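You operate a simulated robot arm through the tools that you are given. There is no shell and no other tool.

You are at the controls of a simulated two-armed robot. One attempt, no reset.

## Task
Wipe the tissue tray clean and lay the teal tissue sheet in it.
Fine: use the blue rag and put it back; the sheets are in the green store drawer, close it again; wipe first. Where these are worked on the way, their far stop is far enough and under half their travel is too little: green store drawer. What is to be rubbed or washed off counts as gone when no trace of it is left.

Only the result counts: the job must be done as asked and must still hold three seconds after the hand-in. Knocking over, shifting, dropping, spilling or breaking anything else fails it. Flat cloth is picked up by pressing the open fingertips on it (5 to 10 N) and closing them slowly along it; thin cloth reads only 2 to 8 mm in the jaws.

## Robot
Two 7-joint arms with two-finger grippers on one trunk that stands fixed in place. Base frame: the origin is at the foot of the trunk, x ahead of it, y to its left, z up. Readings come in cm, degrees, newtons and seconds.
The left shoulder is at [7, 13.9, 128], the right one opposite. With the tool pointing down near the work surface each hand reaches from about 10 to 68 cm from the base axis, measured 20 degrees to its own side. Payload 3.43 kg a hand.
Tool frame (each hand has its own): the origin (TCP) lies between the finger pads and is the grasp point; the fingertips stand 3 cm ahead of it; z points along the fingers, y is the line along which they close. The gripper opens to 10.4 cm; its body begins 5.7 cm behind the TCP.
Orientation is told as [roll, pitch, yaw] about the base's x, y, z axes, in that order, counted from this pose: with the fingers straight down and closing along the base's y, the tool's x points along the base's -x, its y along +y and its z along -z.

## Interface
- The arms move only by the tool jog_arm. It takes "left_rows", "right_rows" or both (then of equal length, played together; a hand with none holds still); each is a list of rows, each a list of 3 entries, a list of its own where there are three numbers: the shift along the tool's x, y, z in units of 40 mm (1.0 is 40 mm), then the turn, a rotation vector about the tool's x, y, z in units of 8 degrees (1.0 is 8 degrees), then the finger opening in cm, from 0 to 10.4. In form: [[[x, y, z], [ax, ay, az], gripper], ...]. A call has 1 to 20 rows; each row shifts and turns the commanded pose from where the row before left it, along the tool's axes as they then stand. A call with a number of a shift or a turn outside -1 to 1 is refused whole. Rows are played at 5 a second. More than 5 cm and 8.6 degrees between two rows, or a gripper value outside its range, and nothing of the call is played. Where a pose cannot be reached the arm comes as near as it can. A force on the tool above 40 N (or 10 N above the force at the start of the call, whichever is more), or a blocked arm, ends the call early, and 0.2 s more pass. The fingers move at their own pace (about 4.5 cm/s each) and stop on an object; they squeeze with about 30 N. The grip force told is the motor's: it shows also when the fingers shut on nothing. Time passes only in rows, and 0.2 s behind the last, so rows that do not move let the fingers close. It gives the time, the measured TCP pose, the force on the tool (base axes), the opening and the grip force at its end, in the units of the frame above (readings bear some noise), with the torque about the TCP (base axes, N m) and any sound that the robot's microphone picked up.
- Cameras (640 x 400 px; columns grow to the right, rows downward): "scene" is now at [11.8, -4.45, 149.27]; the picture's right is [-0.53, -0.85, 0.00], its down [-0.60, 0.38, -0.71] and it looks along [0.60, -0.37, -0.71] (base axes); focal length 341 px, centre (320, 200). "left" rides on the left gripper at [6.7, -1.8, -9] in its tool frame; the picture's right is [0.25, 0.97, 0.00], its down [-0.73, 0.19, -0.66] and it looks along [-0.64, 0.17, 0.75] (tool axes); focal length 218 px, centre (320, 200). "right" rides on the right gripper at [6.7, 1.8, -9] in its tool frame; the picture's right is [-0.25, 0.97, 0.00], its down [-0.73, -0.19, -0.66] and it looks along [-0.64, -0.17, 0.75] (tool axes); focal length 218 px, centre (320, 200). There is no depth. A picture from a camera that has moved, and an enlarged one, comes with that camera's place and axes in the base frame and with its lens.
- capture(camera): a new picture of that camera. It takes no simulated time.
- lift_body(by): slides the trunk up (or, below 0, down) by that many cm; the arms and the scene camera ride with it, the base frame stays. It gives what a move gives, with no picture.
- pan_tilt(pan, tilt): turns the head with the scene camera to pan (to the left, within 86 degrees either way) and tilt (down, from -29 to 69), counted from straight ahead of the robot. It gives what a move gives.
- close_up(camera, box): a new picture of the part [left, top, right, bottom] of that camera's present view, enlarged. It takes no simulated time.
- close_job(): hands the job in; it is judged then, once.

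Places have to be worked out from the pictures, the camera data and where the tool is seen. Open the grippers and draw the arms clear of the work before you hand the job in, unless the task says otherwise.

The tools are called after "Call:" as a command line: name --argument value ..., lists and objects as JSON in quotes. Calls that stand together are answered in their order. jog_arm: Moves the arms, as the interface text tells. Its arguments: {"type":"object","properties":{"left_rows":{"type":"array"},"right_rows":{"type":"array"}},"required":[]} The other tools are called the same way: lift_body (by) moves the trunk up or down; pan_tilt (pan, tilt) turns the head that bears the scene camera; capture (camera) takes a picture; close_up (camera, box) takes an enlarged picture of a part of a camera's view; close_job () hands the job in.

At the start:

```text
time_s: 0.0
left_tcp_pos: [51.29, -0.98, 122.37]
left_tcp_rot: [-0.1, 0.0, -0.1]
left_wrist_force: [0.4, 1.3, 0.3]
left_torque: [-0.03, -0.01, 0.01]
left_opening: 10.4
left_finger_force: 0.0
right_tcp_pos: [43.38, -43.76, 119.19]
right_tcp_rot: [0.1, 0.0, 0.1]
right_wrist_force: [-0.1, 0.1, -0.7]
right_torque: [0.01, 0.02, -0.01]
right_opening: 10.4
right_finger_force: 0.1
trunk travel left (down, up): [-77.5, 16.5]
head pan, tilt (commanded): [-32.0, 45.0]
```

scene: 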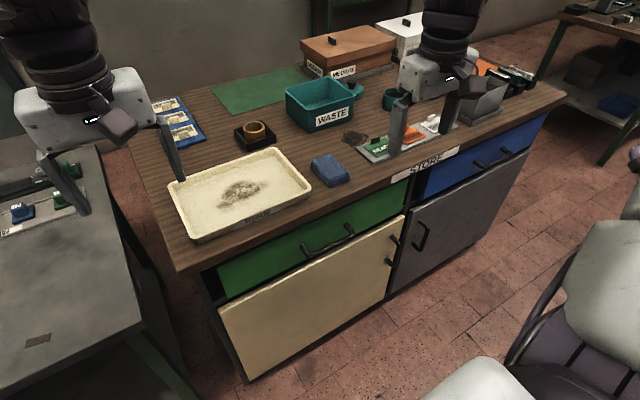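
right: 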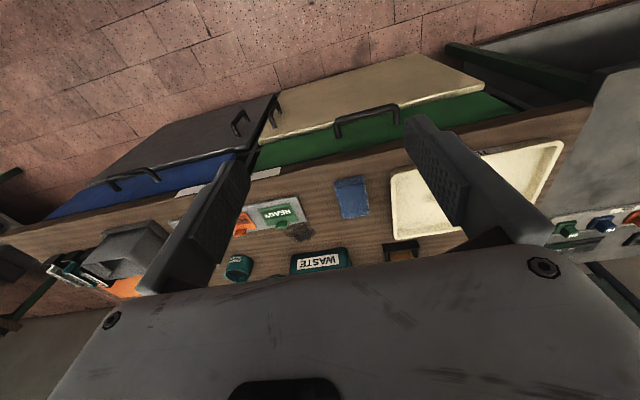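
left: 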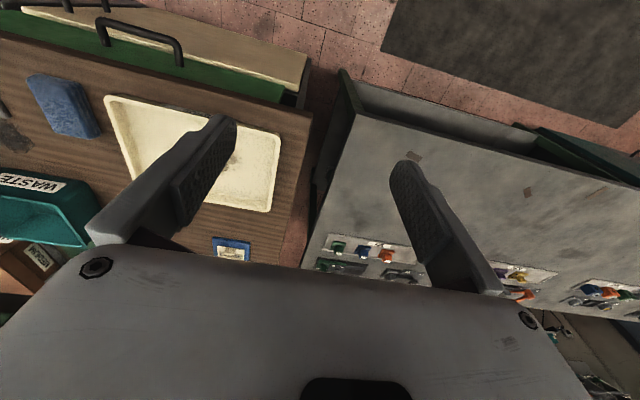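

I'm starting with closer looks at the tray, the rag and the drawer. By triangulation the table top is near z≈92, its front edge is at x≈59, and the rag is around [67.5,-42,93].

Call:
close_up --camera "scene" --box '[150, 120, 390, 270]'

Call:
close_up --camera "scene" --box '[320, 60, 560, 210]'

Call:
close_up --camera "right" --box '[220, 80, 600, 300]'

```text
2.67 times, centred on (270, 195) of scene
camera zoom: at [11.8, -4.45, 149.27], right [-0.53, -0.85, 0.0], down [-0.6, 0.38, -0.71], along [0.6, -0.37, -0.71], focal length 910 px, centre (453, 213)
```

zoom: 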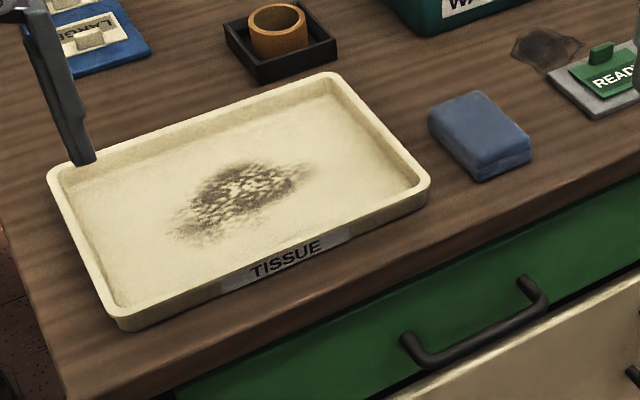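

```text
2.67 times, centred on (440, 135) of scene
camera zoom: at [11.8, -4.45, 149.27], right [-0.53, -0.85, 0.0], down [-0.6, 0.38, -0.71], along [0.6, -0.37, -0.71], focal length 910 px, centre (0, 373)
```

zoom: 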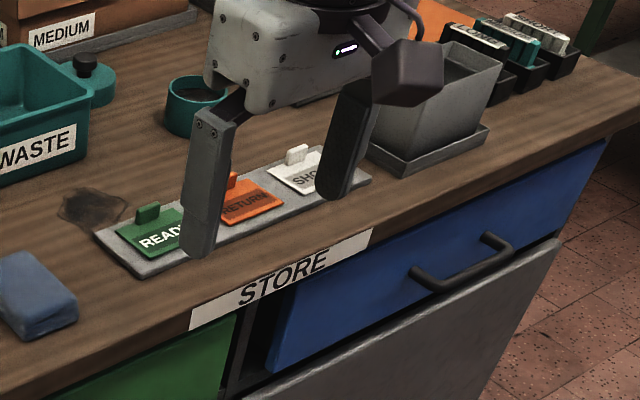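

```text
1.68 times, centred on (410, 190) of right
camera zoom: at [36.65, -41.97, 128.22], right [0.25, 0.97, 0.0], down [0.73, -0.19, 0.66], along [0.64, -0.17, -0.75], focal length 368 px, centre (168, 217)
```

zoom: 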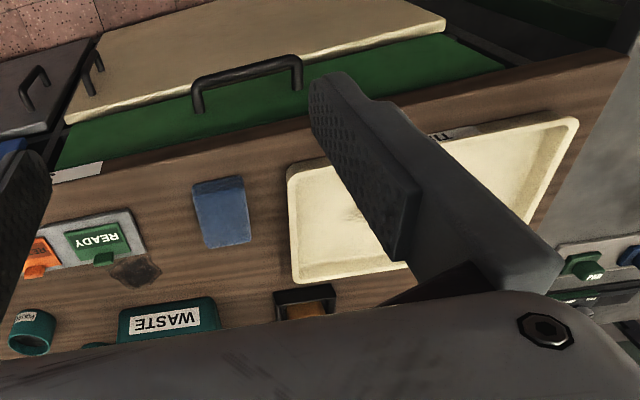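

The rag is a soft block about 9×6×2.5 cm at roughly [67.5,-42], and the stain covers about x 67–77, y -26 to -12. First I'll draw the left arm back out of the way.

Call:
jog_arm --left_rows '[[[0.5, 1, 0], [0, 0, 0], 10.4], [[0.5, 1, 0], [0, 0, 0], 10.4], [[0.5, 1, 0], [0, 0, 0], 10.4], [[0.5, 1, 0], [0, 0, 0], 10.4], [[0.5, 1, 0], [0, 0, 0], 10.4], [[0.5, 1, 0], [0, 0, 0], 10.4]]'

Call:
lift_body --by -12

```text
time_s: 1.4
left_tcp_pos: [35.28, 17.52, 121.16]
left_tcp_rot: [0.0, -0.1, 0.2]
left_wrist_force: [-0.5, 0.6, 0.4]
left_torque: [-0.03, -0.02, 0.02]
left_opening: 10.37
left_finger_force: 0.0
left hand out of reach, approached as far as the arm can: row 3, 4, 5, 6
right_tcp_pos: [43.27, -43.58, 119.34]
right_tcp_rot: [0.0, -0.1, 0.1]
right_wrist_force: [-0.2, 0.8, -0.1]
right_torque: [-0.02, -0.02, 0.03]
right_opening: 10.4
right_finger_force: 0.1
trunk travel left (down, up): [-77.5, 16.5]
head pan, tilt (commanded): [-32.0, 45.0]
```

```text
time_s: 2.9
left_tcp_pos: [35.55, 17.45, 109.01]
left_tcp_rot: [0.0, -0.1, 0.2]
left_wrist_force: [0.2, -0.1, 0.3]
left_torque: [0.02, -0.01, 0.0]
left_opening: 10.4
left_finger_force: 0.0
right_tcp_pos: [43.32, -43.68, 107.2]
right_tcp_rot: [0.0, -0.1, 0.1]
right_wrist_force: [0.9, 0.0, 0.6]
right_torque: [-0.01, 0.02, -0.02]
right_opening: 10.41
right_finger_force: 0.1
trunk travel left (down, up): [-65.5, 28.5]
head pan, tilt (commanded): [-32.0, 45.0]
```

The left arm is clear and the trunk is 12 cm lower. Next I tilt the right tool about 30° forward to gain reach and check the sign in the reading.

Call:
jog_arm --right_rows '[[[0, 0, 0], [0, -0.94, 0], 10.4], [[0, 0, 0], [0, -0.94, 0], 10.4], [[0, 0, 0], [0, -0.94, 0], 10.4], [[0, 0, 0], [0, -0.94, 0], 10.4]]'

```text
time_s: 3.9
left_tcp_pos: [35.31, 17.3, 109.14]
left_tcp_rot: [0.1, -0.1, 0.3]
left_wrist_force: [-0.3, -0.1, 0.4]
left_torque: [-0.01, -0.02, 0.01]
left_opening: 10.4
left_finger_force: 0.1
right_tcp_pos: [43.31, -43.82, 107.15]
right_tcp_rot: [0.0, -30.4, 0.0]
right_wrist_force: [0.1, 0.4, 0.4]
right_torque: [0.02, -0.03, 0.03]
right_opening: 10.37
right_finger_force: 0.0
trunk travel left (down, up): [-65.5, 28.5]
head pan, tilt (commanded): [-32.0, 45.0]
```

The tilt sign is right: pitch reads -30. Now I move the right hand above the rag to about [66.5,-42,101], with the jaws a little narrower so they clear the tray and the READY plate.

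Call:
jog_arm --right_rows '[[[-0.705, 0.075, 0.708], [0, 0, 0], 8.6], [[-0.705, 0.075, 0.708], [0, 0, 0], 8.6], [[-0.705, 0.075, 0.708], [0, 0, 0], 8.6], [[-0.705, 0.075, 0.708], [0, 0, 0], 8.6], [[-0.705, 0.075, 0.708], [0, 0, 0], 8.6], [[-0.705, 0.075, 0.708], [0, 0, 0], 8.6]]'

Call:
capture --camera "right"

Call:
capture --camera "scene"

```text
time_s: 5.3
left_tcp_pos: [35.56, 17.45, 109.06]
left_tcp_rot: [0.0, 0.0, 0.2]
left_wrist_force: [0.6, -0.7, -0.9]
left_torque: [-0.02, -0.02, 0.01]
left_opening: 10.38
left_finger_force: 0.2
right_tcp_pos: [66.61, -41.67, 100.89]
right_tcp_rot: [0.0, -29.9, 0.1]
right_wrist_force: [0.0, -0.8, -0.2]
right_torque: [0.01, 0.01, 0.04]
right_opening: 8.61
right_finger_force: 0.1
trunk travel left (down, up): [-65.5, 28.5]
head pan, tilt (commanded): [-32.0, 45.0]
```

```text
taken
camera right: at [56.36, -39.94, 105.31], right [0.22, 0.97, 0.13], down [0.3, -0.19, 0.93], along [0.93, -0.16, -0.34], focal length 218 px, centre (320, 200)
```

right: 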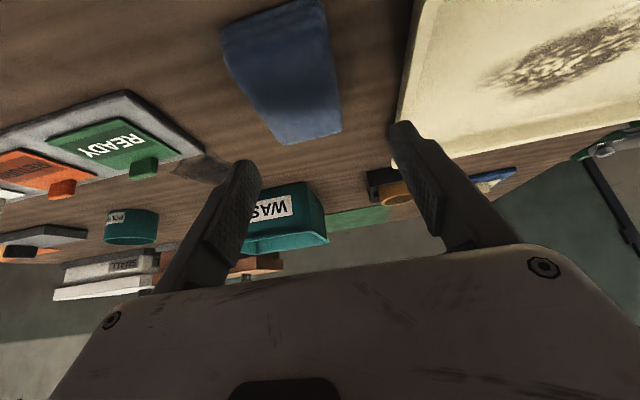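

```text
taken
camera scene: at [12.03, -4.37, 137.25], right [-0.53, -0.85, 0.0], down [-0.6, 0.37, -0.71], along [0.6, -0.37, -0.71], focal length 341 px, centre (320, 200)
```

scene: 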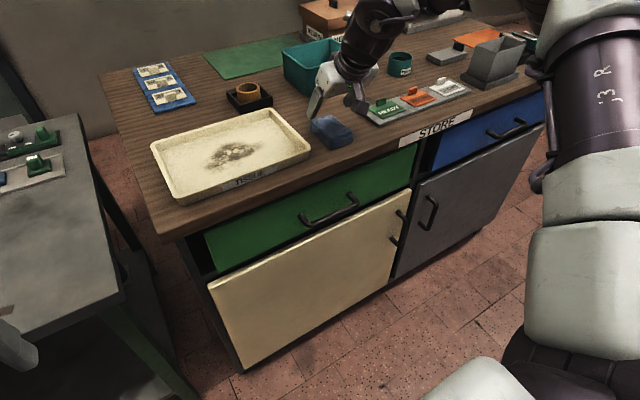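

The wrist view puts the rag's far edge near x 71.3, centred at y≈-42.3, between the fingers. I go down part-way and look again.

Call:
jog_arm --right_rows '[[[0.275, -0.06, 0.476], [0, 0, 0], 8.6], [[0.275, -0.06, 0.476], [0, 0, 0], 8.6]]'

Call:
close_up --camera "scene" --box '[250, 60, 410, 160]'

Call:
capture --camera "right"

```text
time_s: 5.9
left_tcp_pos: [35.69, 17.4, 109.04]
left_tcp_rot: [0.0, 0.0, 0.2]
left_wrist_force: [-0.4, -0.2, -0.3]
left_torque: [0.01, 0.03, -0.02]
left_opening: 10.4
left_finger_force: 0.1
right_tcp_pos: [66.61, -42.39, 96.38]
right_tcp_rot: [0.0, -30.0, 0.1]
right_wrist_force: [-1.0, -0.2, 0.9]
right_torque: [-0.05, -0.04, 0.01]
right_opening: 8.62
right_finger_force: 0.1
trunk travel left (down, up): [-65.5, 28.5]
head pan, tilt (commanded): [-32.0, 45.0]
```

```text
4.00 times, centred on (330, 110) of scene
camera zoom: at [11.93, -4.48, 137.26], right [-0.53, -0.85, 0.0], down [-0.6, 0.38, -0.71], along [0.6, -0.37, -0.71], focal length 1365 px, centre (280, 560)
```

zoom: 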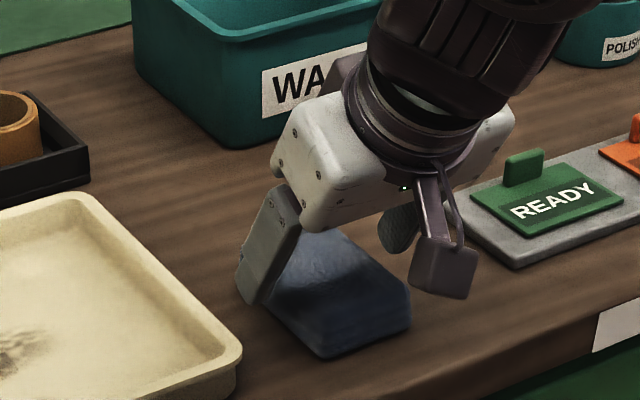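

```text
taken
camera right: at [56.32, -40.6, 100.9], right [0.22, 0.97, 0.13], down [0.3, -0.19, 0.93], along [0.93, -0.16, -0.33], focal length 218 px, centre (320, 200)
```

right: 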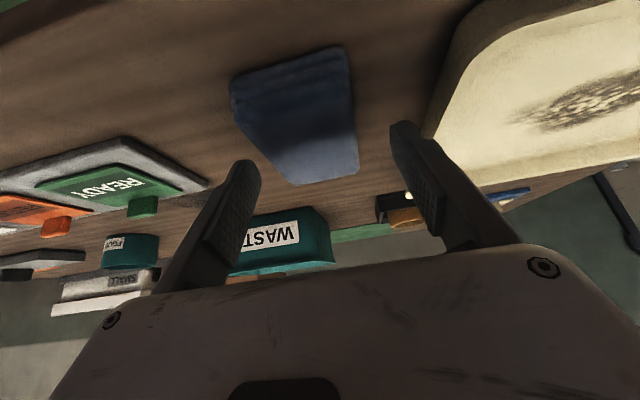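

The fingers straddle the rag well, with the tips at z≈93.8. I'll go down in small steps and watch the force, to find the table height.

Call:
jog_arm --right_rows '[[[0.0875, 0, 0.152], [0, 0, 0], 8.6], [[0.0875, 0, 0.152], [0, 0, 0], 8.6]]'

Call:
close_up --camera "scene" --box '[280, 90, 400, 165]'

```text
time_s: 6.5
left_tcp_pos: [35.52, 17.47, 109.12]
left_tcp_rot: [0.0, 0.0, 0.2]
left_wrist_force: [0.1, 0.5, 0.0]
left_torque: [0.01, 0.01, 0.01]
left_opening: 10.41
left_finger_force: 0.0
right_tcp_pos: [66.54, -42.38, 95.09]
right_tcp_rot: [0.0, -29.9, 0.0]
right_wrist_force: [-0.8, 0.9, 0.1]
right_torque: [0.02, -0.03, -0.03]
right_opening: 8.6
right_finger_force: 0.1
trunk travel left (down, up): [-65.5, 28.5]
head pan, tilt (commanded): [-32.0, 45.0]
```

```text
5.33 times, centred on (340, 128) of scene
camera zoom: at [11.84, -4.46, 137.27], right [-0.53, -0.85, 0.0], down [-0.6, 0.38, -0.71], along [0.6, -0.37, -0.71], focal length 1820 px, centre (213, 587)
```

zoom: 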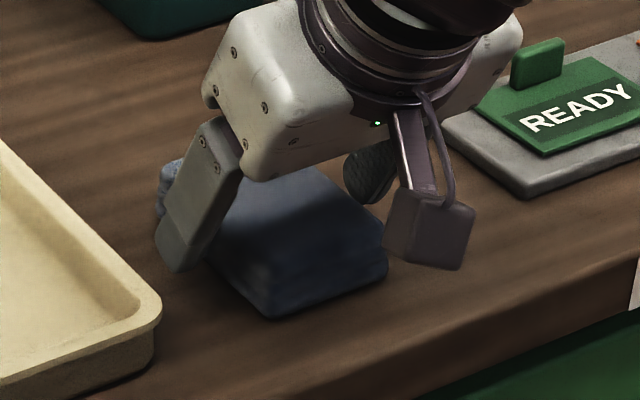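

No contact yet, with the tips near z≈92.5. I continue in 0.5 cm steps.

Call:
jog_arm --right_rows '[[[0.0625, 0, 0.108], [0, 0, 0], 8.6], [[0, 0, 0], [0, 0, 0], 8.6]]'

Call:
jog_arm --right_rows '[[[0.0625, 0, 0.108], [0, 0, 0], 8.6], [[0, 0, 0], [0, 0, 0], 8.6]]'

```text
time_s: 7.1
left_tcp_pos: [35.39, 17.53, 109.2]
left_tcp_rot: [0.1, -0.1, 0.2]
left_wrist_force: [0.3, 0.2, -0.4]
left_torque: [-0.01, -0.02, 0.0]
left_opening: 10.41
left_finger_force: 0.1
right_tcp_pos: [66.57, -42.39, 94.71]
right_tcp_rot: [0.0, -30.1, 0.0]
right_wrist_force: [0.5, 0.9, -0.7]
right_torque: [0.0, -0.01, -0.02]
right_opening: 8.59
right_finger_force: 0.0
trunk travel left (down, up): [-65.5, 28.5]
head pan, tilt (commanded): [-32.0, 45.0]
```

```text
time_s: 7.7
left_tcp_pos: [35.4, 17.48, 109.1]
left_tcp_rot: [-0.1, -0.1, 0.1]
left_wrist_force: [0.6, -0.3, 0.0]
left_torque: [-0.02, -0.01, -0.03]
left_opening: 10.39
left_finger_force: 0.0
right_tcp_pos: [66.63, -42.44, 94.2]
right_tcp_rot: [-0.1, -30.0, 0.1]
right_wrist_force: [0.2, 0.2, -0.2]
right_torque: [-0.03, 0.0, 0.0]
right_opening: 8.59
right_finger_force: 0.1
trunk travel left (down, up): [-65.5, 28.5]
head pan, tilt (commanded): [-32.0, 45.0]
```

Still free, with the tips near 91.6. Two more small steps.

Call:
jog_arm --right_rows '[[[0.05, 0, 0.087], [0, 0, 0], 8.6], [[0, 0, 0], [0, 0, 0], 8.6]]'

Call:
close_up --camera "scene" --box '[280, 90, 400, 165]'

Call:
capture --camera "right"

```text
time_s: 8.3
left_tcp_pos: [35.4, 17.42, 109.11]
left_tcp_rot: [0.0, -0.1, 0.1]
left_wrist_force: [-0.2, -0.5, -0.1]
left_torque: [0.02, 0.03, 0.02]
left_opening: 10.39
left_finger_force: 0.1
right_tcp_pos: [66.49, -42.31, 93.74]
right_tcp_rot: [0.0, -30.2, 0.1]
right_wrist_force: [0.2, 0.2, 0.8]
right_torque: [0.0, 0.02, 0.04]
right_opening: 8.59
right_finger_force: 0.1
trunk travel left (down, up): [-65.5, 28.5]
head pan, tilt (commanded): [-32.0, 45.0]
```

```text
5.33 times, centred on (340, 128) of scene
camera zoom: at [11.78, -4.42, 137.27], right [-0.53, -0.85, 0.0], down [-0.6, 0.37, -0.71], along [0.6, -0.37, -0.71], focal length 1820 px, centre (213, 587)
```

zoom: 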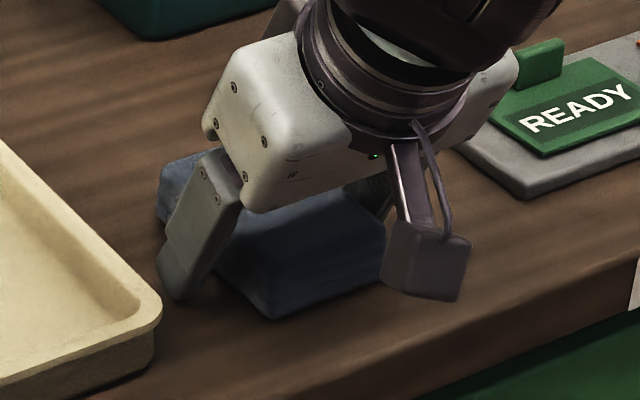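

```text
taken
camera right: at [56.21, -40.62, 98.22], right [0.22, 0.97, 0.13], down [0.3, -0.19, 0.93], along [0.93, -0.17, -0.33], focal length 218 px, centre (320, 200)
```

right: 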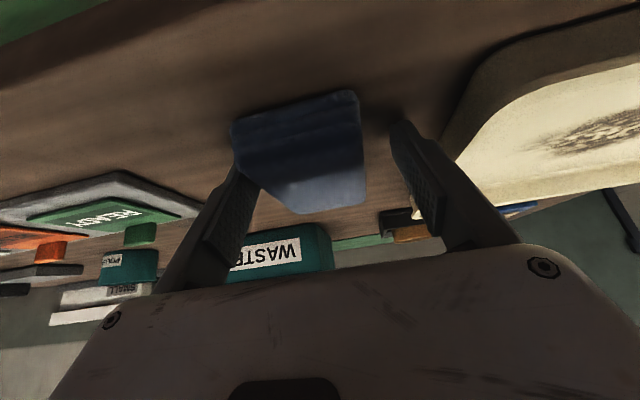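

Both views now suggest the table is at z≈90.5 and the rag spans about y -45.6 to -40. I centre on y -42.7 and feel for the table with tiny steps.

Call:
jog_arm --right_rows '[[[0.0375, -0.09, 0.065], [0, 0, 0], 8.6], [[0, 0, 0], [0, 0, 0], 8.6]]'

Call:
jog_arm --right_rows '[[[0.0375, 0, 0.065], [0, 0, 0], 8.6], [[0, 0, 0], [0, 0, 0], 8.6]]'

```text
time_s: 8.9
left_tcp_pos: [35.29, 17.54, 109.26]
left_tcp_rot: [0.0, -0.1, 0.2]
left_wrist_force: [-0.2, 0.0, -0.1]
left_torque: [-0.01, 0.01, -0.01]
left_opening: 10.43
left_finger_force: 0.1
right_tcp_pos: [66.58, -42.63, 93.64]
right_tcp_rot: [0.0, -30.3, 0.1]
right_wrist_force: [-1.3, 1.3, 7.5]
right_torque: [0.38, -0.06, 0.13]
right_opening: 8.56
right_finger_force: 0.0
trunk travel left (down, up): [-65.5, 28.5]
head pan, tilt (commanded): [-32.0, 45.0]
```

```text
time_s: 9.5
left_tcp_pos: [35.14, 17.65, 109.18]
left_tcp_rot: [-0.1, -0.1, 0.2]
left_wrist_force: [-0.1, 0.1, 0.0]
left_torque: [-0.01, -0.01, 0.03]
left_opening: 10.37
left_finger_force: 0.1
right_tcp_pos: [66.53, -42.49, 93.52]
right_tcp_rot: [-0.1, -30.6, 0.0]
right_wrist_force: [0.9, 0.6, 21.0]
right_torque: [0.82, -0.23, 0.11]
right_opening: 8.45
right_finger_force: 0.1
trunk travel left (down, up): [-65.5, 28.5]
head pan, tilt (commanded): [-32.0, 45.0]
```

Contact comes at TCP z≈93.65, so the table is at about 90.5. I raise to 94.25 so the rag stands proud of the fingertips, then close on it.

Call:
jog_arm --right_rows '[[[-0.1375, 0, -0.238], [0, 0, 0], 8.6], [[0, 0, 0], [0, 0, 0], 7.0], [[0, 0, 0], [0, 0, 0], 6.0], [[0, 0, 0], [0, 0, 0], 5.0], [[0, 0, 0], [0, 0, 0], 4.0], [[0, 0, 0], [0, 0, 0], 3.0], [[0, 0, 0], [0, 0, 0], 2.0], [[0, 0, 0], [0, 0, 0], 2.0]]'

Call:
close_up --camera "scene" --box '[280, 90, 400, 165]'

Call:
capture --camera "right"

```text
time_s: 11.3
left_tcp_pos: [35.4, 17.51, 109.1]
left_tcp_rot: [0.1, -0.2, 0.2]
left_wrist_force: [-0.2, -0.3, 0.1]
left_torque: [-0.02, 0.0, 0.01]
left_opening: 10.4
left_finger_force: 0.1
right_tcp_pos: [66.45, -42.74, 94.22]
right_tcp_rot: [0.0, -30.1, 0.0]
right_wrist_force: [-0.3, 0.4, -0.5]
right_torque: [0.02, 0.0, -0.01]
right_opening: 6.49
right_finger_force: 29.8
trunk travel left (down, up): [-65.5, 28.5]
head pan, tilt (commanded): [-32.0, 45.0]
```

```text
5.33 times, centred on (340, 128) of scene
camera zoom: at [11.8, -4.43, 137.27], right [-0.53, -0.85, 0.0], down [-0.6, 0.37, -0.71], along [0.6, -0.37, -0.71], focal length 1820 px, centre (213, 587)
```

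zoom: 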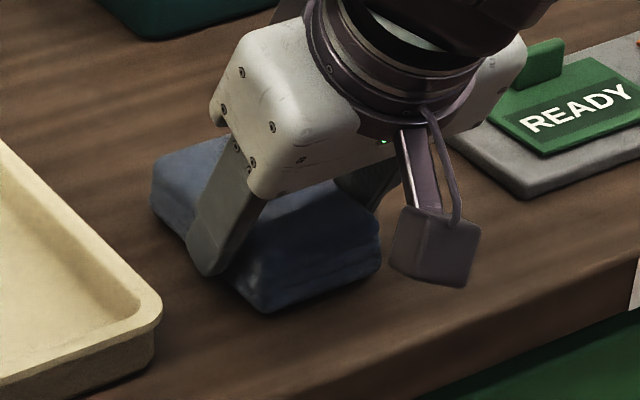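

```text
taken
camera right: at [56.24, -40.98, 98.7], right [0.22, 0.97, 0.13], down [0.3, -0.19, 0.93], along [0.93, -0.17, -0.33], focal length 218 px, centre (320, 200)
```

right: 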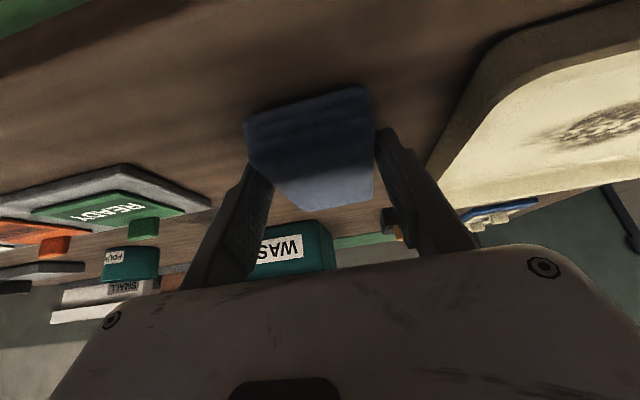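

The rag is held at 6.5 cm, and its home is TCP [66.45,-42.74,94.2]. I lift it 5 cm and carry it over the tray to about [72,-24,99].

Call:
jog_arm --right_rows '[[[-0.3125, 0, -0.541], [0, 0, 0], 2.0], [[-0.3125, 0, -0.541], [0, 0, 0], 2.0], [[-0.238, 0.936, 0.1375], [0, 0, 0], 2.0], [[-0.238, 0.936, 0.1375], [0, 0, 0], 2.0], [[-0.238, 0.936, 0.1375], [0, 0, 0], 2.0], [[-0.238, 0.936, 0.1375], [0, 0, 0], 2.0], [[-0.238, 0.936, 0.1375], [0, 0, 0], 2.0]]'

Call:
capture --camera "scene"

Call:
capture --camera "right"

```text
time_s: 12.9
left_tcp_pos: [35.36, 17.63, 109.22]
left_tcp_rot: [0.0, 0.0, 0.3]
left_wrist_force: [0.1, 0.3, -0.1]
left_torque: [-0.06, -0.03, -0.05]
left_opening: 10.41
left_finger_force: 0.1
right_tcp_pos: [68.68, -26.11, 100.04]
right_tcp_rot: [0.0, -30.3, 0.1]
right_wrist_force: [-0.7, -0.4, 0.3]
right_torque: [-0.02, 0.01, -0.01]
right_opening: 6.51
right_finger_force: 29.8
right hand out of reach, approached as far as the arm can: row 6, 7
trunk travel left (down, up): [-65.5, 28.5]
head pan, tilt (commanded): [-32.0, 45.0]
```

```text
taken
camera scene: at [11.64, -4.36, 137.29], right [-0.53, -0.85, 0.0], down [-0.6, 0.37, -0.71], along [0.6, -0.37, -0.71], focal length 341 px, centre (320, 200)
```

scene: 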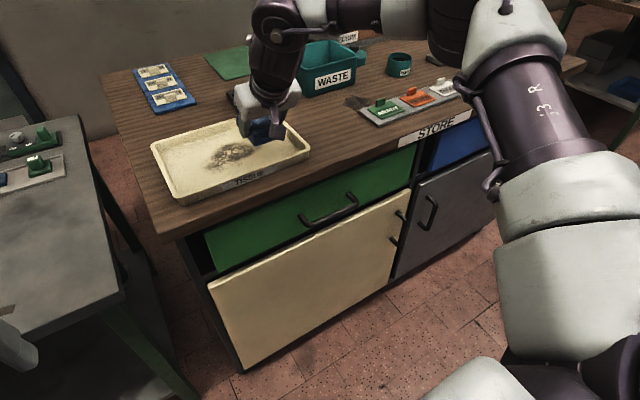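

```text
taken
camera right: at [58.27, -24.28, 104.51], right [0.22, 0.97, 0.13], down [0.3, -0.19, 0.94], along [0.93, -0.16, -0.33], focal length 218 px, centre (320, 200)
```

right: 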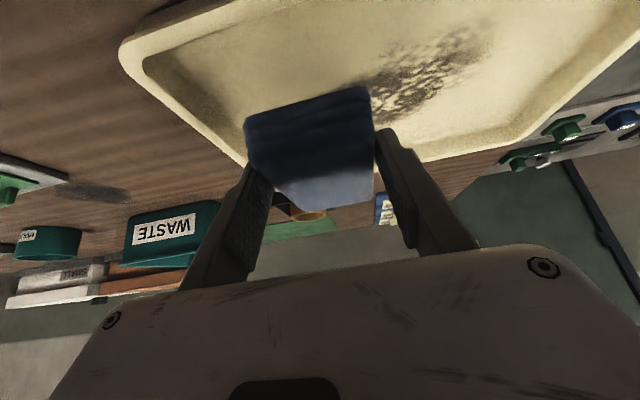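

The rag is held well, but the arm stopped short at [68.7,-26.1,100]. That looks like a wrist limit and not a distance limit, so I test whether yawing the tool left frees it.

Call:
jog_arm --right_rows '[[[0, 0, 0], [-0.5, 0, -0.866], 2.0], [[0, 0, 0], [-0.5, 0, -0.866], 2.0]]'

```text
time_s: 13.5
left_tcp_pos: [35.34, 17.42, 109.26]
left_tcp_rot: [0.1, -0.1, 0.1]
left_wrist_force: [0.1, -1.2, -0.7]
left_torque: [-0.01, 0.0, -0.01]
left_opening: 10.41
left_finger_force: 0.2
right_tcp_pos: [68.51, -26.1, 100.04]
right_tcp_rot: [-0.1, -30.0, 16.3]
right_wrist_force: [0.8, -0.1, -0.2]
right_torque: [-0.01, 0.03, 0.01]
right_opening: 6.45
right_finger_force: 30.1
trunk travel left (down, up): [-65.5, 28.5]
head pan, tilt (commanded): [-32.0, 45.0]
```

With yaw 16 it reports no limit. I try moving 3 cm forward and 5 cm left from here.

Call:
jog_arm --right_rows '[[[-0.464, 0.495, 0.268], [0, 0, 0], 2.0], [[-0.464, 0.495, 0.268], [0, 0, 0], 2.0]]'

```text
time_s: 14.1
left_tcp_pos: [35.36, 17.57, 109.18]
left_tcp_rot: [0.0, -0.1, 0.2]
left_wrist_force: [0.6, -0.6, -0.3]
left_torque: [0.0, -0.03, -0.03]
left_opening: 10.4
left_finger_force: 0.0
right_tcp_pos: [68.61, -23.0, 100.58]
right_tcp_rot: [0.0, -30.2, 16.1]
right_wrist_force: [-0.9, 0.0, -0.9]
right_torque: [0.0, 0.01, -0.02]
right_opening: 6.48
right_finger_force: 30.1
right hand out of reach, approached as far as the arm can: row 1, 2
trunk travel left (down, up): [-65.5, 28.5]
head pan, tilt (commanded): [-32.0, 45.0]
```

x stalls near 68.6 at this height, and the direction it gives way in suggests the shoulder sits a bit too high. I back off upward, lower the trunk further and try again.

Call:
jog_arm --right_rows '[[[-0.02, 0.14, -0.99], [0, 0, 0], 2.0], [[-0.02, 0.14, -0.99], [0, 0, 0], 2.0]]'

Call:
lift_body --by -8

```text
time_s: 14.7
left_tcp_pos: [35.24, 17.52, 109.23]
left_tcp_rot: [0.0, -0.2, 0.2]
left_wrist_force: [-0.3, 0.4, 0.5]
left_torque: [0.02, -0.03, 0.0]
left_opening: 10.39
left_finger_force: 0.0
right_tcp_pos: [64.55, -23.0, 107.71]
right_tcp_rot: [-0.2, -30.2, 16.2]
right_wrist_force: [0.6, -0.2, -0.1]
right_torque: [-0.04, 0.01, 0.0]
right_opening: 6.5
right_finger_force: 29.5
trunk travel left (down, up): [-65.5, 28.5]
head pan, tilt (commanded): [-32.0, 45.0]
```

```text
time_s: 15.9
left_tcp_pos: [35.4, 17.49, 101.26]
left_tcp_rot: [0.0, -0.2, 0.2]
left_wrist_force: [-0.1, -0.1, 0.2]
left_torque: [-0.03, 0.04, 0.01]
left_opening: 10.43
left_finger_force: 0.1
right_tcp_pos: [64.62, -22.96, 99.5]
right_tcp_rot: [-0.1, -30.1, 16.2]
right_wrist_force: [-0.1, 0.1, -0.1]
right_torque: [0.01, -0.01, 0.01]
right_opening: 6.47
right_finger_force: 29.7
trunk travel left (down, up): [-57.5, 36.5]
head pan, tilt (commanded): [-32.0, 45.0]
```

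The trunk is now 20 cm below its start, so the shoulder is near z 108. I try forward again from here.

Call:
jog_arm --right_rows '[[[-0.715, 0.15, 0.4125], [0, 0, 0], 2.0], [[-0.715, 0.15, 0.4125], [0, 0, 0], 2.0]]'

```text
time_s: 16.5
left_tcp_pos: [35.32, 17.44, 101.21]
left_tcp_rot: [0.1, -0.2, 0.2]
left_wrist_force: [-0.5, -0.4, 0.3]
left_torque: [-0.01, -0.03, -0.01]
left_opening: 10.4
left_finger_force: 0.0
right_tcp_pos: [67.53, -21.6, 99.56]
right_tcp_rot: [-0.1, -30.2, 16.1]
right_wrist_force: [-0.7, 0.1, 0.8]
right_torque: [-0.06, -0.02, -0.02]
right_opening: 6.49
right_finger_force: 30.3
right hand out of reach, approached as far as the arm can: row 2
trunk travel left (down, up): [-57.5, 36.5]
head pan, tilt (commanded): [-32.0, 45.0]
```

That is slightly worse (x≈67.5), so lowering doesn't help. I try the opposite: raise the trunk 16 cm and come down with the arm.

Call:
lift_body --by 16

Call:
jog_arm --right_rows '[[[0.484, 0, 0.839], [0, 0, 0], 2.0], [[0.484, 0, 0.839], [0, 0, 0], 2.0], [[0.484, 0, 0.839], [0, 0, 0], 2.0], [[0.484, 0, 0.839], [0, 0, 0], 2.0]]'

Call:
jog_arm --right_rows '[[[-0.715, 0.15, 0.4125], [0, 0, 0], 2.0], [[-0.715, 0.15, 0.4125], [0, 0, 0], 2.0]]'

```text
time_s: 18.3
left_tcp_pos: [35.4, 17.47, 117.2]
left_tcp_rot: [-0.1, 0.0, 0.2]
left_wrist_force: [0.3, -0.6, 0.1]
left_torque: [0.0, -0.01, -0.02]
left_opening: 10.4
left_finger_force: 0.0
right_tcp_pos: [67.62, -21.57, 115.39]
right_tcp_rot: [-0.1, -30.2, 16.1]
right_wrist_force: [-0.5, 0.7, -0.2]
right_torque: [0.01, 0.01, 0.01]
right_opening: 6.46
right_finger_force: 29.9
trunk travel left (down, up): [-73.5, 20.5]
head pan, tilt (commanded): [-32.0, 45.0]
```

```text
time_s: 19.3
left_tcp_pos: [35.46, 17.51, 117.19]
left_tcp_rot: [0.1, -0.1, 0.3]
left_wrist_force: [-0.1, -1.2, -0.1]
left_torque: [0.0, 0.0, -0.06]
left_opening: 10.37
left_finger_force: 0.1
right_tcp_pos: [66.0, -23.03, 100.94]
right_tcp_rot: [0.0, -30.2, 16.1]
right_wrist_force: [-0.2, 0.4, -0.6]
right_torque: [0.0, 0.0, 0.0]
right_opening: 6.48
right_finger_force: 29.8
right hand out of reach, approached as far as the arm can: row 3, 4
trunk travel left (down, up): [-73.5, 20.5]
head pan, tilt (commanded): [-32.0, 45.0]
```

```text
time_s: 19.9
left_tcp_pos: [35.37, 17.43, 117.14]
left_tcp_rot: [-0.1, -0.1, 0.2]
left_wrist_force: [-0.7, 0.9, -0.3]
left_torque: [0.0, 0.0, 0.01]
left_opening: 10.4
left_finger_force: 0.0
right_tcp_pos: [67.2, -23.17, 103.12]
right_tcp_rot: [0.1, -30.3, 16.1]
right_wrist_force: [0.6, -0.6, -0.9]
right_torque: [-0.02, 0.01, 0.01]
right_opening: 6.47
right_finger_force: 30.0
right hand out of reach, approached as far as the arm can: row 1, 2
trunk travel left (down, up): [-73.5, 20.5]
head pan, tilt (commanded): [-32.0, 45.0]
```

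Three trunk heights point to the same thing: the elbow sits far out to the right and limits the reach. I turn the head to look at the arm's posture.

Call:
pan_tilt --pan -50 --tilt 40

Call:
capture --camera "scene"

```text
time_s: 20.7
left_tcp_pos: [35.43, 17.36, 117.16]
left_tcp_rot: [0.0, -0.2, 0.2]
left_wrist_force: [-0.3, -0.6, 0.8]
left_torque: [-0.02, -0.02, -0.02]
left_opening: 10.4
left_finger_force: 0.0
right_tcp_pos: [67.22, -23.03, 102.98]
right_tcp_rot: [0.0, -30.2, 16.1]
right_wrist_force: [0.2, -0.6, 0.5]
right_torque: [0.03, 0.01, 0.04]
right_opening: 6.48
right_finger_force: 29.7
trunk travel left (down, up): [-73.5, 20.5]
head pan, tilt (commanded): [-50.0, 40.0]
```

```text
taken
camera scene: at [10.38, -6.62, 146.0], right [-0.77, -0.64, 0.0], down [-0.41, 0.49, -0.77], along [0.49, -0.59, -0.64], focal length 341 px, centre (320, 200)
```

scene: 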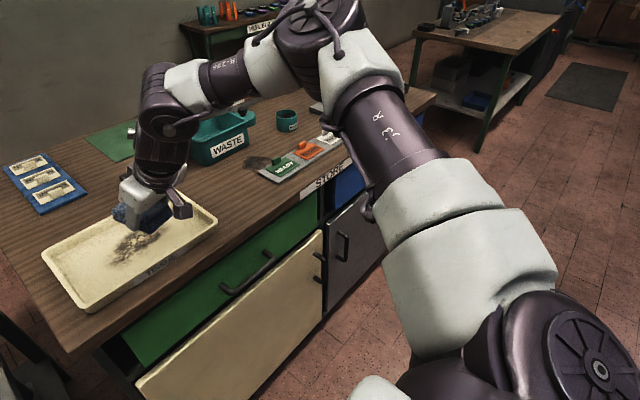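

The elbow is bent about 90° and sits high to the right, with the forearm pointing forward and left. Turning the tool azimuth along the forearm should gain reach, so I back up, lower the trunk 8 cm and yaw to about 45°.

Call:
jog_arm --right_rows '[[[-0.105, 0.07, -0.66], [0, 0, 0], 2.0], [[-0.105, 0.07, -0.66], [0, 0, 0], 2.0]]'

Call:
lift_body --by -8

Call:
jog_arm --right_rows '[[[0, 0, 0], [-0.5, 0, -0.866], 2.0], [[0, 0, 0], [-0.5, 0, -0.866], 2.0], [[0, 0, 0], [-0.5, 0, -0.866], 2.0], [[0, 0, 0], [-0.3, 0, -0.52], 2.0]]'

```text
time_s: 21.3
left_tcp_pos: [35.2, 17.44, 117.18]
left_tcp_rot: [0.0, -0.1, 0.2]
left_wrist_force: [0.2, -0.3, 0.3]
left_torque: [0.02, -0.02, 0.0]
left_opening: 10.37
left_finger_force: 0.1
right_tcp_pos: [65.07, -23.03, 108.04]
right_tcp_rot: [-0.2, -30.2, 16.2]
right_wrist_force: [0.2, -0.2, -0.8]
right_torque: [-0.02, -0.03, -0.01]
right_opening: 6.45
right_finger_force: 30.4
trunk travel left (down, up): [-73.5, 20.5]
head pan, tilt (commanded): [-50.0, 40.0]
```

```text
time_s: 22.5
left_tcp_pos: [35.4, 17.42, 109.26]
left_tcp_rot: [0.1, -0.1, 0.2]
left_wrist_force: [0.4, -0.5, -0.2]
left_torque: [-0.02, 0.01, 0.03]
left_opening: 10.41
left_finger_force: 0.2
right_tcp_pos: [65.18, -22.99, 99.89]
right_tcp_rot: [-0.2, -30.2, 16.0]
right_wrist_force: [-0.3, 0.2, -0.2]
right_torque: [-0.01, 0.03, 0.03]
right_opening: 6.48
right_finger_force: 29.9
trunk travel left (down, up): [-65.5, 28.5]
head pan, tilt (commanded): [-50.0, 40.0]
```

```text
time_s: 23.5
left_tcp_pos: [35.47, 17.46, 109.13]
left_tcp_rot: [-0.1, 0.0, 0.3]
left_wrist_force: [-0.2, -1.2, 0.0]
left_torque: [0.02, 0.0, 0.0]
left_opening: 10.41
left_finger_force: 0.1
right_tcp_pos: [65.24, -23.12, 100.07]
right_tcp_rot: [0.0, -30.1, 45.0]
right_wrist_force: [-0.4, 0.3, -0.6]
right_torque: [-0.03, 0.04, 0.03]
right_opening: 6.47
right_finger_force: 29.8
trunk travel left (down, up): [-65.5, 28.5]
head pan, tilt (commanded): [-50.0, 40.0]
```

The yaw of 45° was reached. I test forward reach with small rows to see which one fails.

Call:
jog_arm --right_rows '[[[-0.306, -0.177, 0.177], [0, 0, 0], 2.0], [[-0.306, -0.177, 0.177], [0, 0, 0], 2.0], [[-0.306, -0.177, 0.177], [0, 0, 0], 2.0], [[-0.306, -0.177, 0.177], [0, 0, 0], 2.0], [[-0.306, -0.177, 0.177], [0, 0, 0], 2.0]]'

Call:
capture --camera "scene"

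```text
time_s: 24.7
left_tcp_pos: [35.52, 17.5, 109.17]
left_tcp_rot: [0.0, 0.0, 0.2]
left_wrist_force: [-0.2, 0.0, -0.1]
left_torque: [0.02, -0.02, 0.02]
left_opening: 10.39
left_finger_force: 0.0
right_tcp_pos: [68.64, -22.08, 100.16]
right_tcp_rot: [0.0, -30.2, 44.9]
right_wrist_force: [-0.7, 0.3, -0.5]
right_torque: [-0.01, 0.0, 0.01]
right_opening: 6.51
right_finger_force: 29.0
right hand out of reach, approached as far as the arm can: row 3, 4, 5
trunk travel left (down, up): [-65.5, 28.5]
head pan, tilt (commanded): [-50.0, 40.0]
```

```text
taken
camera scene: at [10.41, -6.65, 138.0], right [-0.77, -0.64, 0.0], down [-0.41, 0.49, -0.77], along [0.49, -0.59, -0.64], focal length 341 px, centre (320, 200)
```

scene: 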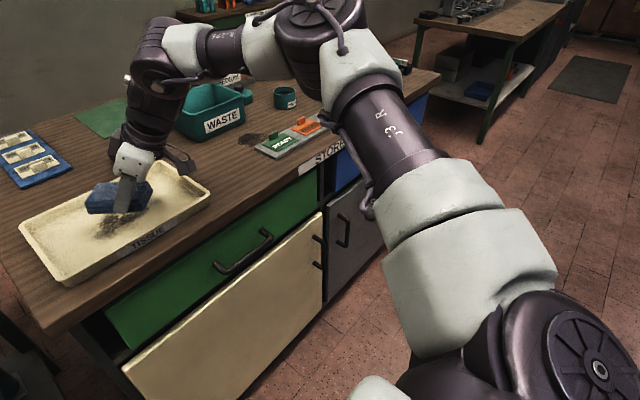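

All three limit poses put the wrist at the same place, and my fit points to a fixed elbow and a shoulder limit. I try retracting and unyawing to see whether the elbow takes a different posture when I extend straight along y≈-20.

Call:
jog_arm --right_rows '[[[0.42, 0.8, -0.59], [0, 0, 0], 2.0], [[0.42, 0.8, -0.59], [0, 0, 0], 2.0], [[0.42, 0.8, -0.59], [0, 0, 0], 2.0], [[0.42, 0.8, -0.59], [0, 0, 0], 2.0], [[0.42, 0.8, -0.59], [0, 0, 0], 2.0], [[0, 0, 0], [0.47, 0, 0.81], 2.0], [[0, 0, 0], [0.47, 0, 0.81], 2.0], [[0, 0, 0], [0.47, 0, 0.81], 2.0], [[0, 0, 0], [0.47, 0, 0.81], 2.0], [[0, 0, 0], [0.47, 0, 0.81], 2.0], [[0, 0, 0], [0.47, 0, 0.81], 2.0]]'

Call:
capture --camera "scene"

```text
time_s: 27.1
left_tcp_pos: [35.72, 17.26, 109.14]
left_tcp_rot: [0.2, 0.1, 0.2]
left_wrist_force: [1.3, -0.5, -0.5]
left_torque: [0.02, 0.04, -0.02]
left_opening: 10.41
left_finger_force: 0.1
right_tcp_pos: [50.03, -21.38, 106.07]
right_tcp_rot: [-0.2, -30.0, 2.7]
right_wrist_force: [0.4, -0.6, -1.1]
right_torque: [0.06, 0.03, 0.0]
right_opening: 6.46
right_finger_force: 30.3
right hand out of reach, approached as far as the arm can: row 11
trunk travel left (down, up): [-65.5, 28.5]
head pan, tilt (commanded): [-50.0, 40.0]
```

```text
taken
camera scene: at [10.75, -6.99, 137.96], right [-0.77, -0.64, 0.0], down [-0.42, 0.49, -0.76], along [0.49, -0.58, -0.65], focal length 341 px, centre (320, 200)
```

scene: 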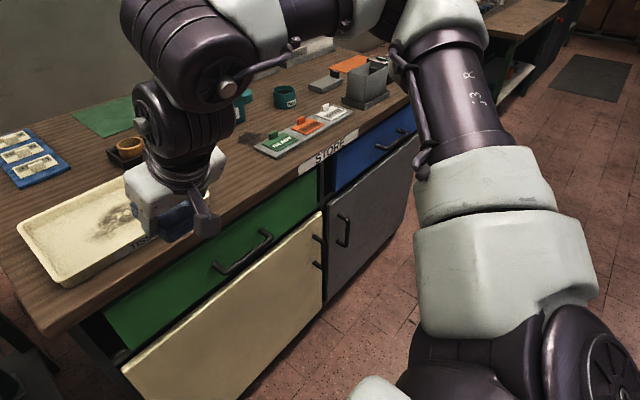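

Even retracted it hits a limit at small yaw, so the wrist roll also dislikes yaw 0 here. I set yaw to about 25° and tilt to about 45°, then test how far forward that reaches.

Call:
jog_arm --right_rows '[[[0, 0, 0], [-0.465, 0, -0.805], 2.0], [[0, 0, 0], [-0.465, 0, -0.805], 2.0], [[0, 0, 0], [-0.465, 0, -0.805], 2.0], [[0, 0, 0], [0, -0.94, 0], 2.0], [[0, 0, 0], [0, -0.94, 0], 2.0]]'

```text
time_s: 28.3
left_tcp_pos: [35.46, 17.43, 109.14]
left_tcp_rot: [0.1, -0.2, 0.3]
left_wrist_force: [-0.4, 0.0, 0.2]
left_torque: [0.08, 0.0, 0.01]
left_opening: 10.38
left_finger_force: 0.0
right_tcp_pos: [49.73, -21.1, 106.3]
right_tcp_rot: [-0.5, -45.3, 25.5]
right_wrist_force: [0.5, 0.3, -0.4]
right_torque: [0.01, 0.0, 0.0]
right_opening: 6.48
right_finger_force: 29.6
trunk travel left (down, up): [-65.5, 28.5]
head pan, tilt (commanded): [-50.0, 40.0]
```

Reached tilt 45, yaw 25. Now I extend toward [74,-19,102] in seven rows.

Call:
jog_arm --right_rows '[[[-0.464, -0.306, 0.688], [0, 0, 0], 2.0], [[-0.464, -0.306, 0.688], [0, 0, 0], 2.0], [[-0.464, -0.306, 0.688], [0, 0, 0], 2.0], [[-0.464, -0.306, 0.688], [0, 0, 0], 2.0], [[-0.464, -0.306, 0.688], [0, 0, 0], 2.0], [[-0.464, -0.306, 0.688], [0, 0, 0], 2.0], [[-0.464, -0.306, 0.688], [0, 0, 0], 2.0]]'

Call:
capture --camera "scene"

```text
time_s: 29.9
left_tcp_pos: [35.5, 17.4, 109.21]
left_tcp_rot: [0.0, 0.0, 0.2]
left_wrist_force: [-0.1, 0.2, -0.2]
left_torque: [0.0, 0.04, -0.01]
left_opening: 10.43
left_finger_force: 0.1
right_tcp_pos: [73.38, -19.61, 102.17]
right_tcp_rot: [-0.6, -45.1, 25.4]
right_wrist_force: [0.8, 0.5, -0.5]
right_torque: [0.01, 0.01, 0.02]
right_opening: 6.46
right_finger_force: 30.1
right hand out of reach, approached as far as the arm can: row 7
trunk travel left (down, up): [-65.5, 28.5]
head pan, tilt (commanded): [-50.0, 40.0]
```

```text
taken
camera scene: at [10.54, -6.71, 137.99], right [-0.77, -0.64, 0.0], down [-0.41, 0.49, -0.77], along [0.49, -0.59, -0.64], focal length 341 px, centre (320, 200)
```

scene: 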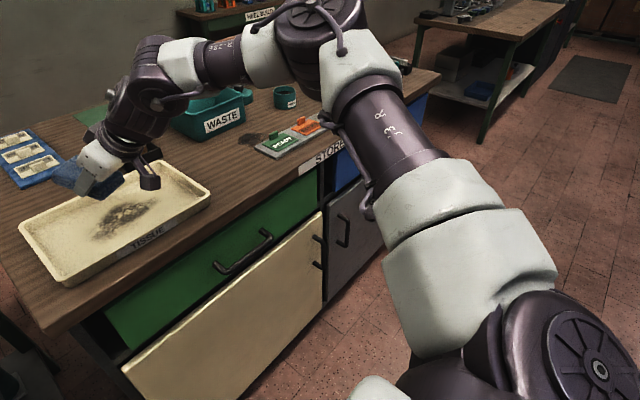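

Tilt 45° reaches [73.4,-19.6,102], which is enough. I'll take the rag back to its place, set it down, and regrip it with the steeper tilt so it lies flat while wiping.

Call:
jog_arm --right_rows '[[[0.405, -0.619, -0.46], [0, 0, 0], 2.0], [[0.405, -0.619, -0.46], [0, 0, 0], 2.0], [[0.405, -0.619, -0.46], [0, 0, 0], 2.0], [[0.405, -0.619, -0.46], [0, 0, 0], 2.0], [[0.405, -0.619, -0.46], [0, 0, 0], 2.0], [[0.405, -0.619, -0.46], [0, 0, 0], 2.0], [[0.405, -0.619, -0.46], [0, 0, 0], 2.0], [[0, 0, 0], [0.565, 0, 0.558], 2.0], [[0, 0, 0], [0.565, 0, 0.558], 2.0], [[0, 0, 0], [0.565, 0, 0.558], 2.0], [[0, 0, 0], [0.565, 0, 0.558], 2.0], [[0, 0, 0], [0, 0.95, 0], 2.0], [[0, 0, 0], [0, 0.95, 0], 2.0]]'

Call:
pan_tilt --pan -36 --tilt 42

Call:
capture --camera "scene"

```text
time_s: 32.7
left_tcp_pos: [35.57, 17.5, 109.21]
left_tcp_rot: [0.0, 0.0, 0.2]
left_wrist_force: [0.1, -0.1, -0.7]
left_torque: [-0.01, 0.01, 0.0]
left_opening: 10.41
left_finger_force: 0.1
right_tcp_pos: [65.12, -42.47, 103.53]
right_tcp_rot: [-0.6, -30.0, 0.1]
right_wrist_force: [0.2, -0.7, 0.1]
right_torque: [-0.03, 0.03, 0.01]
right_opening: 6.47
right_finger_force: 30.2
trunk travel left (down, up): [-65.5, 28.5]
head pan, tilt (commanded): [-50.0, 40.0]
```

```text
time_s: 33.4
left_tcp_pos: [35.35, 17.4, 109.26]
left_tcp_rot: [0.0, -0.1, 0.3]
left_wrist_force: [0.4, -0.6, -0.1]
left_torque: [0.02, -0.03, 0.0]
left_opening: 10.42
left_finger_force: 0.0
right_tcp_pos: [65.16, -42.6, 103.58]
right_tcp_rot: [-0.6, -30.2, -0.1]
right_wrist_force: [0.7, -0.5, 0.0]
right_torque: [0.0, 0.05, 0.02]
right_opening: 6.47
right_finger_force: 30.2
trunk travel left (down, up): [-65.5, 28.5]
head pan, tilt (commanded): [-36.0, 42.0]
```

```text
taken
camera scene: at [11.64, -5.07, 137.71], right [-0.59, -0.81, 0.0], down [-0.54, 0.39, -0.74], along [0.6, -0.44, -0.67], focal length 341 px, centre (320, 200)
```

scene: 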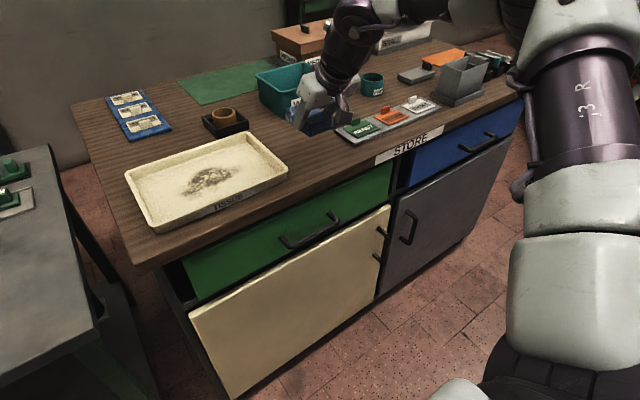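

I lower the rag back to its home spot at [66.45,-42.74,94.3].

Call:
jog_arm --right_rows '[[[0.285, -0.0125, 0.71], [0.03, 0, 0], 2.0], [[0.285, -0.0125, 0.71], [0.03, 0, 0], 2.0], [[0.285, -0.0125, 0.71], [0.02, 0, 0], 2.0], [[0, 0, 0], [0, 0, 0], 2.0]]'

```text
time_s: 34.4
left_tcp_pos: [35.45, 17.5, 109.1]
left_tcp_rot: [0.0, -0.1, 0.2]
left_wrist_force: [0.4, -0.2, 0.3]
left_torque: [0.04, 0.03, -0.02]
left_opening: 10.41
left_finger_force: 0.0
right_tcp_pos: [66.38, -42.82, 94.35]
right_tcp_rot: [-1.2, -30.2, 0.0]
right_wrist_force: [0.0, 1.5, 0.9]
right_torque: [-0.02, 0.04, -0.01]
right_opening: 6.5
right_finger_force: 30.6
trunk travel left (down, up): [-65.5, 28.5]
head pan, tilt (commanded): [-36.0, 42.0]
```

At 94.35 it is just about touching. I correct the small roll, release gently and back the fingers off.

Call:
jog_arm --right_rows '[[[0.01, 0, 0.02], [-0.14, 0, 0], 2.0], [[0, 0, 0], [0, 0, 0], 6.5], [[0, 0, 0], [0, 0, 0], 7.2], [[0, 0, 0], [0, 0, 0], 8.8], [[0, 0, 0], [0, 0, 0], 8.8]]'

Call:
capture --camera "right"

Call:
close_up --camera "scene" --box '[250, 70, 410, 170]'

```text
time_s: 35.6
left_tcp_pos: [35.39, 17.51, 109.13]
left_tcp_rot: [0.0, -0.1, 0.2]
left_wrist_force: [-0.4, 0.3, -0.4]
left_torque: [0.01, 0.02, 0.03]
left_opening: 10.4
left_finger_force: 0.0
right_tcp_pos: [66.4, -42.86, 94.28]
right_tcp_rot: [-0.1, -30.2, 0.0]
right_wrist_force: [0.5, -0.3, 0.0]
right_torque: [0.0, -0.03, -0.04]
right_opening: 8.83
right_finger_force: 0.1
trunk travel left (down, up): [-65.5, 28.5]
head pan, tilt (commanded): [-36.0, 42.0]
```

```text
taken
camera right: at [56.04, -41.08, 98.78], right [0.22, 0.97, 0.13], down [0.3, -0.19, 0.93], along [0.93, -0.17, -0.33], focal length 218 px, centre (320, 200)
```

right: 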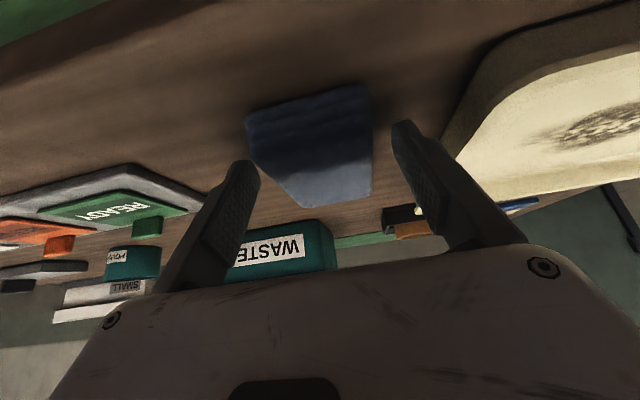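

```text
4.00 times, centred on (330, 120) of scene
camera zoom: at [11.66, -5.03, 137.71], right [-0.59, -0.81, 0.0], down [-0.54, 0.39, -0.74], along [0.6, -0.44, -0.67], focal length 1365 px, centre (280, 520)
```

zoom: 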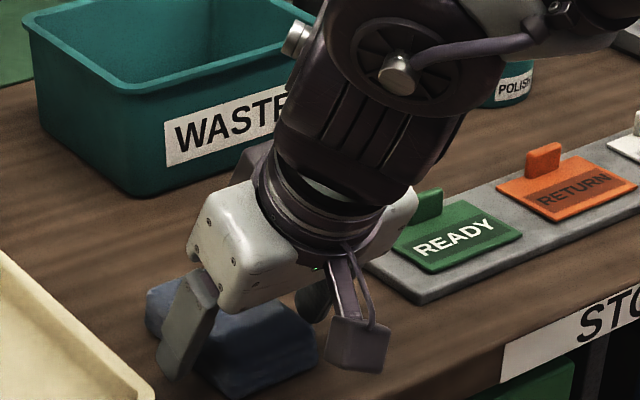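

The rag is back on its spot and undisturbed, spanning about x 64.5–72.7, y -46 to -40. I raise the hand, lower the trunk 6 cm and tilt to 45° for the regrip.

Call:
jog_arm --right_rows '[[[-0.417, 0, -0.722], [0, 0, 0], 8.8], [[-0.417, 0, -0.722], [0, 0, 0], 8.8], [[-0.417, 0, -0.722], [0, 0, 0], 8.8], [[0, 0, 0], [0, -0.94, 0], 8.8], [[0, 0, 0], [0, -0.94, 0], 8.8]]'

Call:
lift_body --by -6

Call:
capture --camera "scene"

```text
time_s: 36.8
left_tcp_pos: [35.31, 17.36, 109.18]
left_tcp_rot: [0.2, -0.1, 0.1]
left_wrist_force: [0.0, 0.5, 0.3]
left_torque: [0.03, -0.03, 0.01]
left_opening: 10.42
left_finger_force: 0.0
right_tcp_pos: [66.3, -42.95, 104.35]
right_tcp_rot: [-0.1, -45.3, 0.1]
right_wrist_force: [0.2, -0.3, 0.1]
right_torque: [0.03, 0.0, -0.02]
right_opening: 8.79
right_finger_force: 0.1
trunk travel left (down, up): [-65.5, 28.5]
head pan, tilt (commanded): [-36.0, 42.0]
```

```text
time_s: 37.8
left_tcp_pos: [35.44, 17.42, 103.14]
left_tcp_rot: [0.0, -0.1, 0.1]
left_wrist_force: [0.5, 1.0, -0.2]
left_torque: [0.03, 0.01, 0.02]
left_opening: 10.4
left_finger_force: 0.1
right_tcp_pos: [66.34, -42.88, 98.36]
right_tcp_rot: [-0.1, -45.2, -0.1]
right_wrist_force: [-0.3, -0.5, 0.1]
right_torque: [0.0, -0.01, 0.01]
right_opening: 8.8
right_finger_force: 0.1
trunk travel left (down, up): [-59.5, 34.5]
head pan, tilt (commanded): [-36.0, 42.0]
```

```text
taken
camera scene: at [11.63, -5.05, 131.71], right [-0.59, -0.81, 0.0], down [-0.54, 0.39, -0.74], along [0.6, -0.44, -0.67], focal length 341 px, centre (320, 200)
```

scene: 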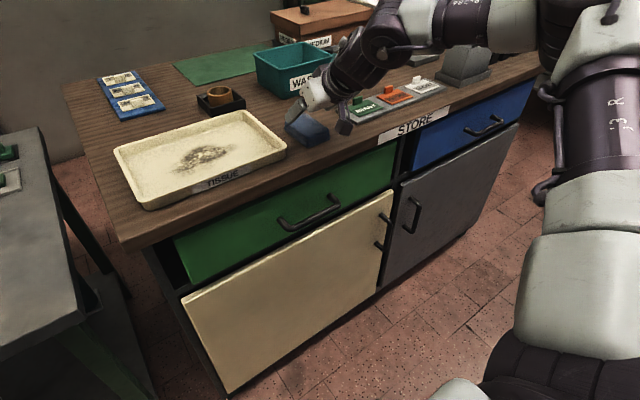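

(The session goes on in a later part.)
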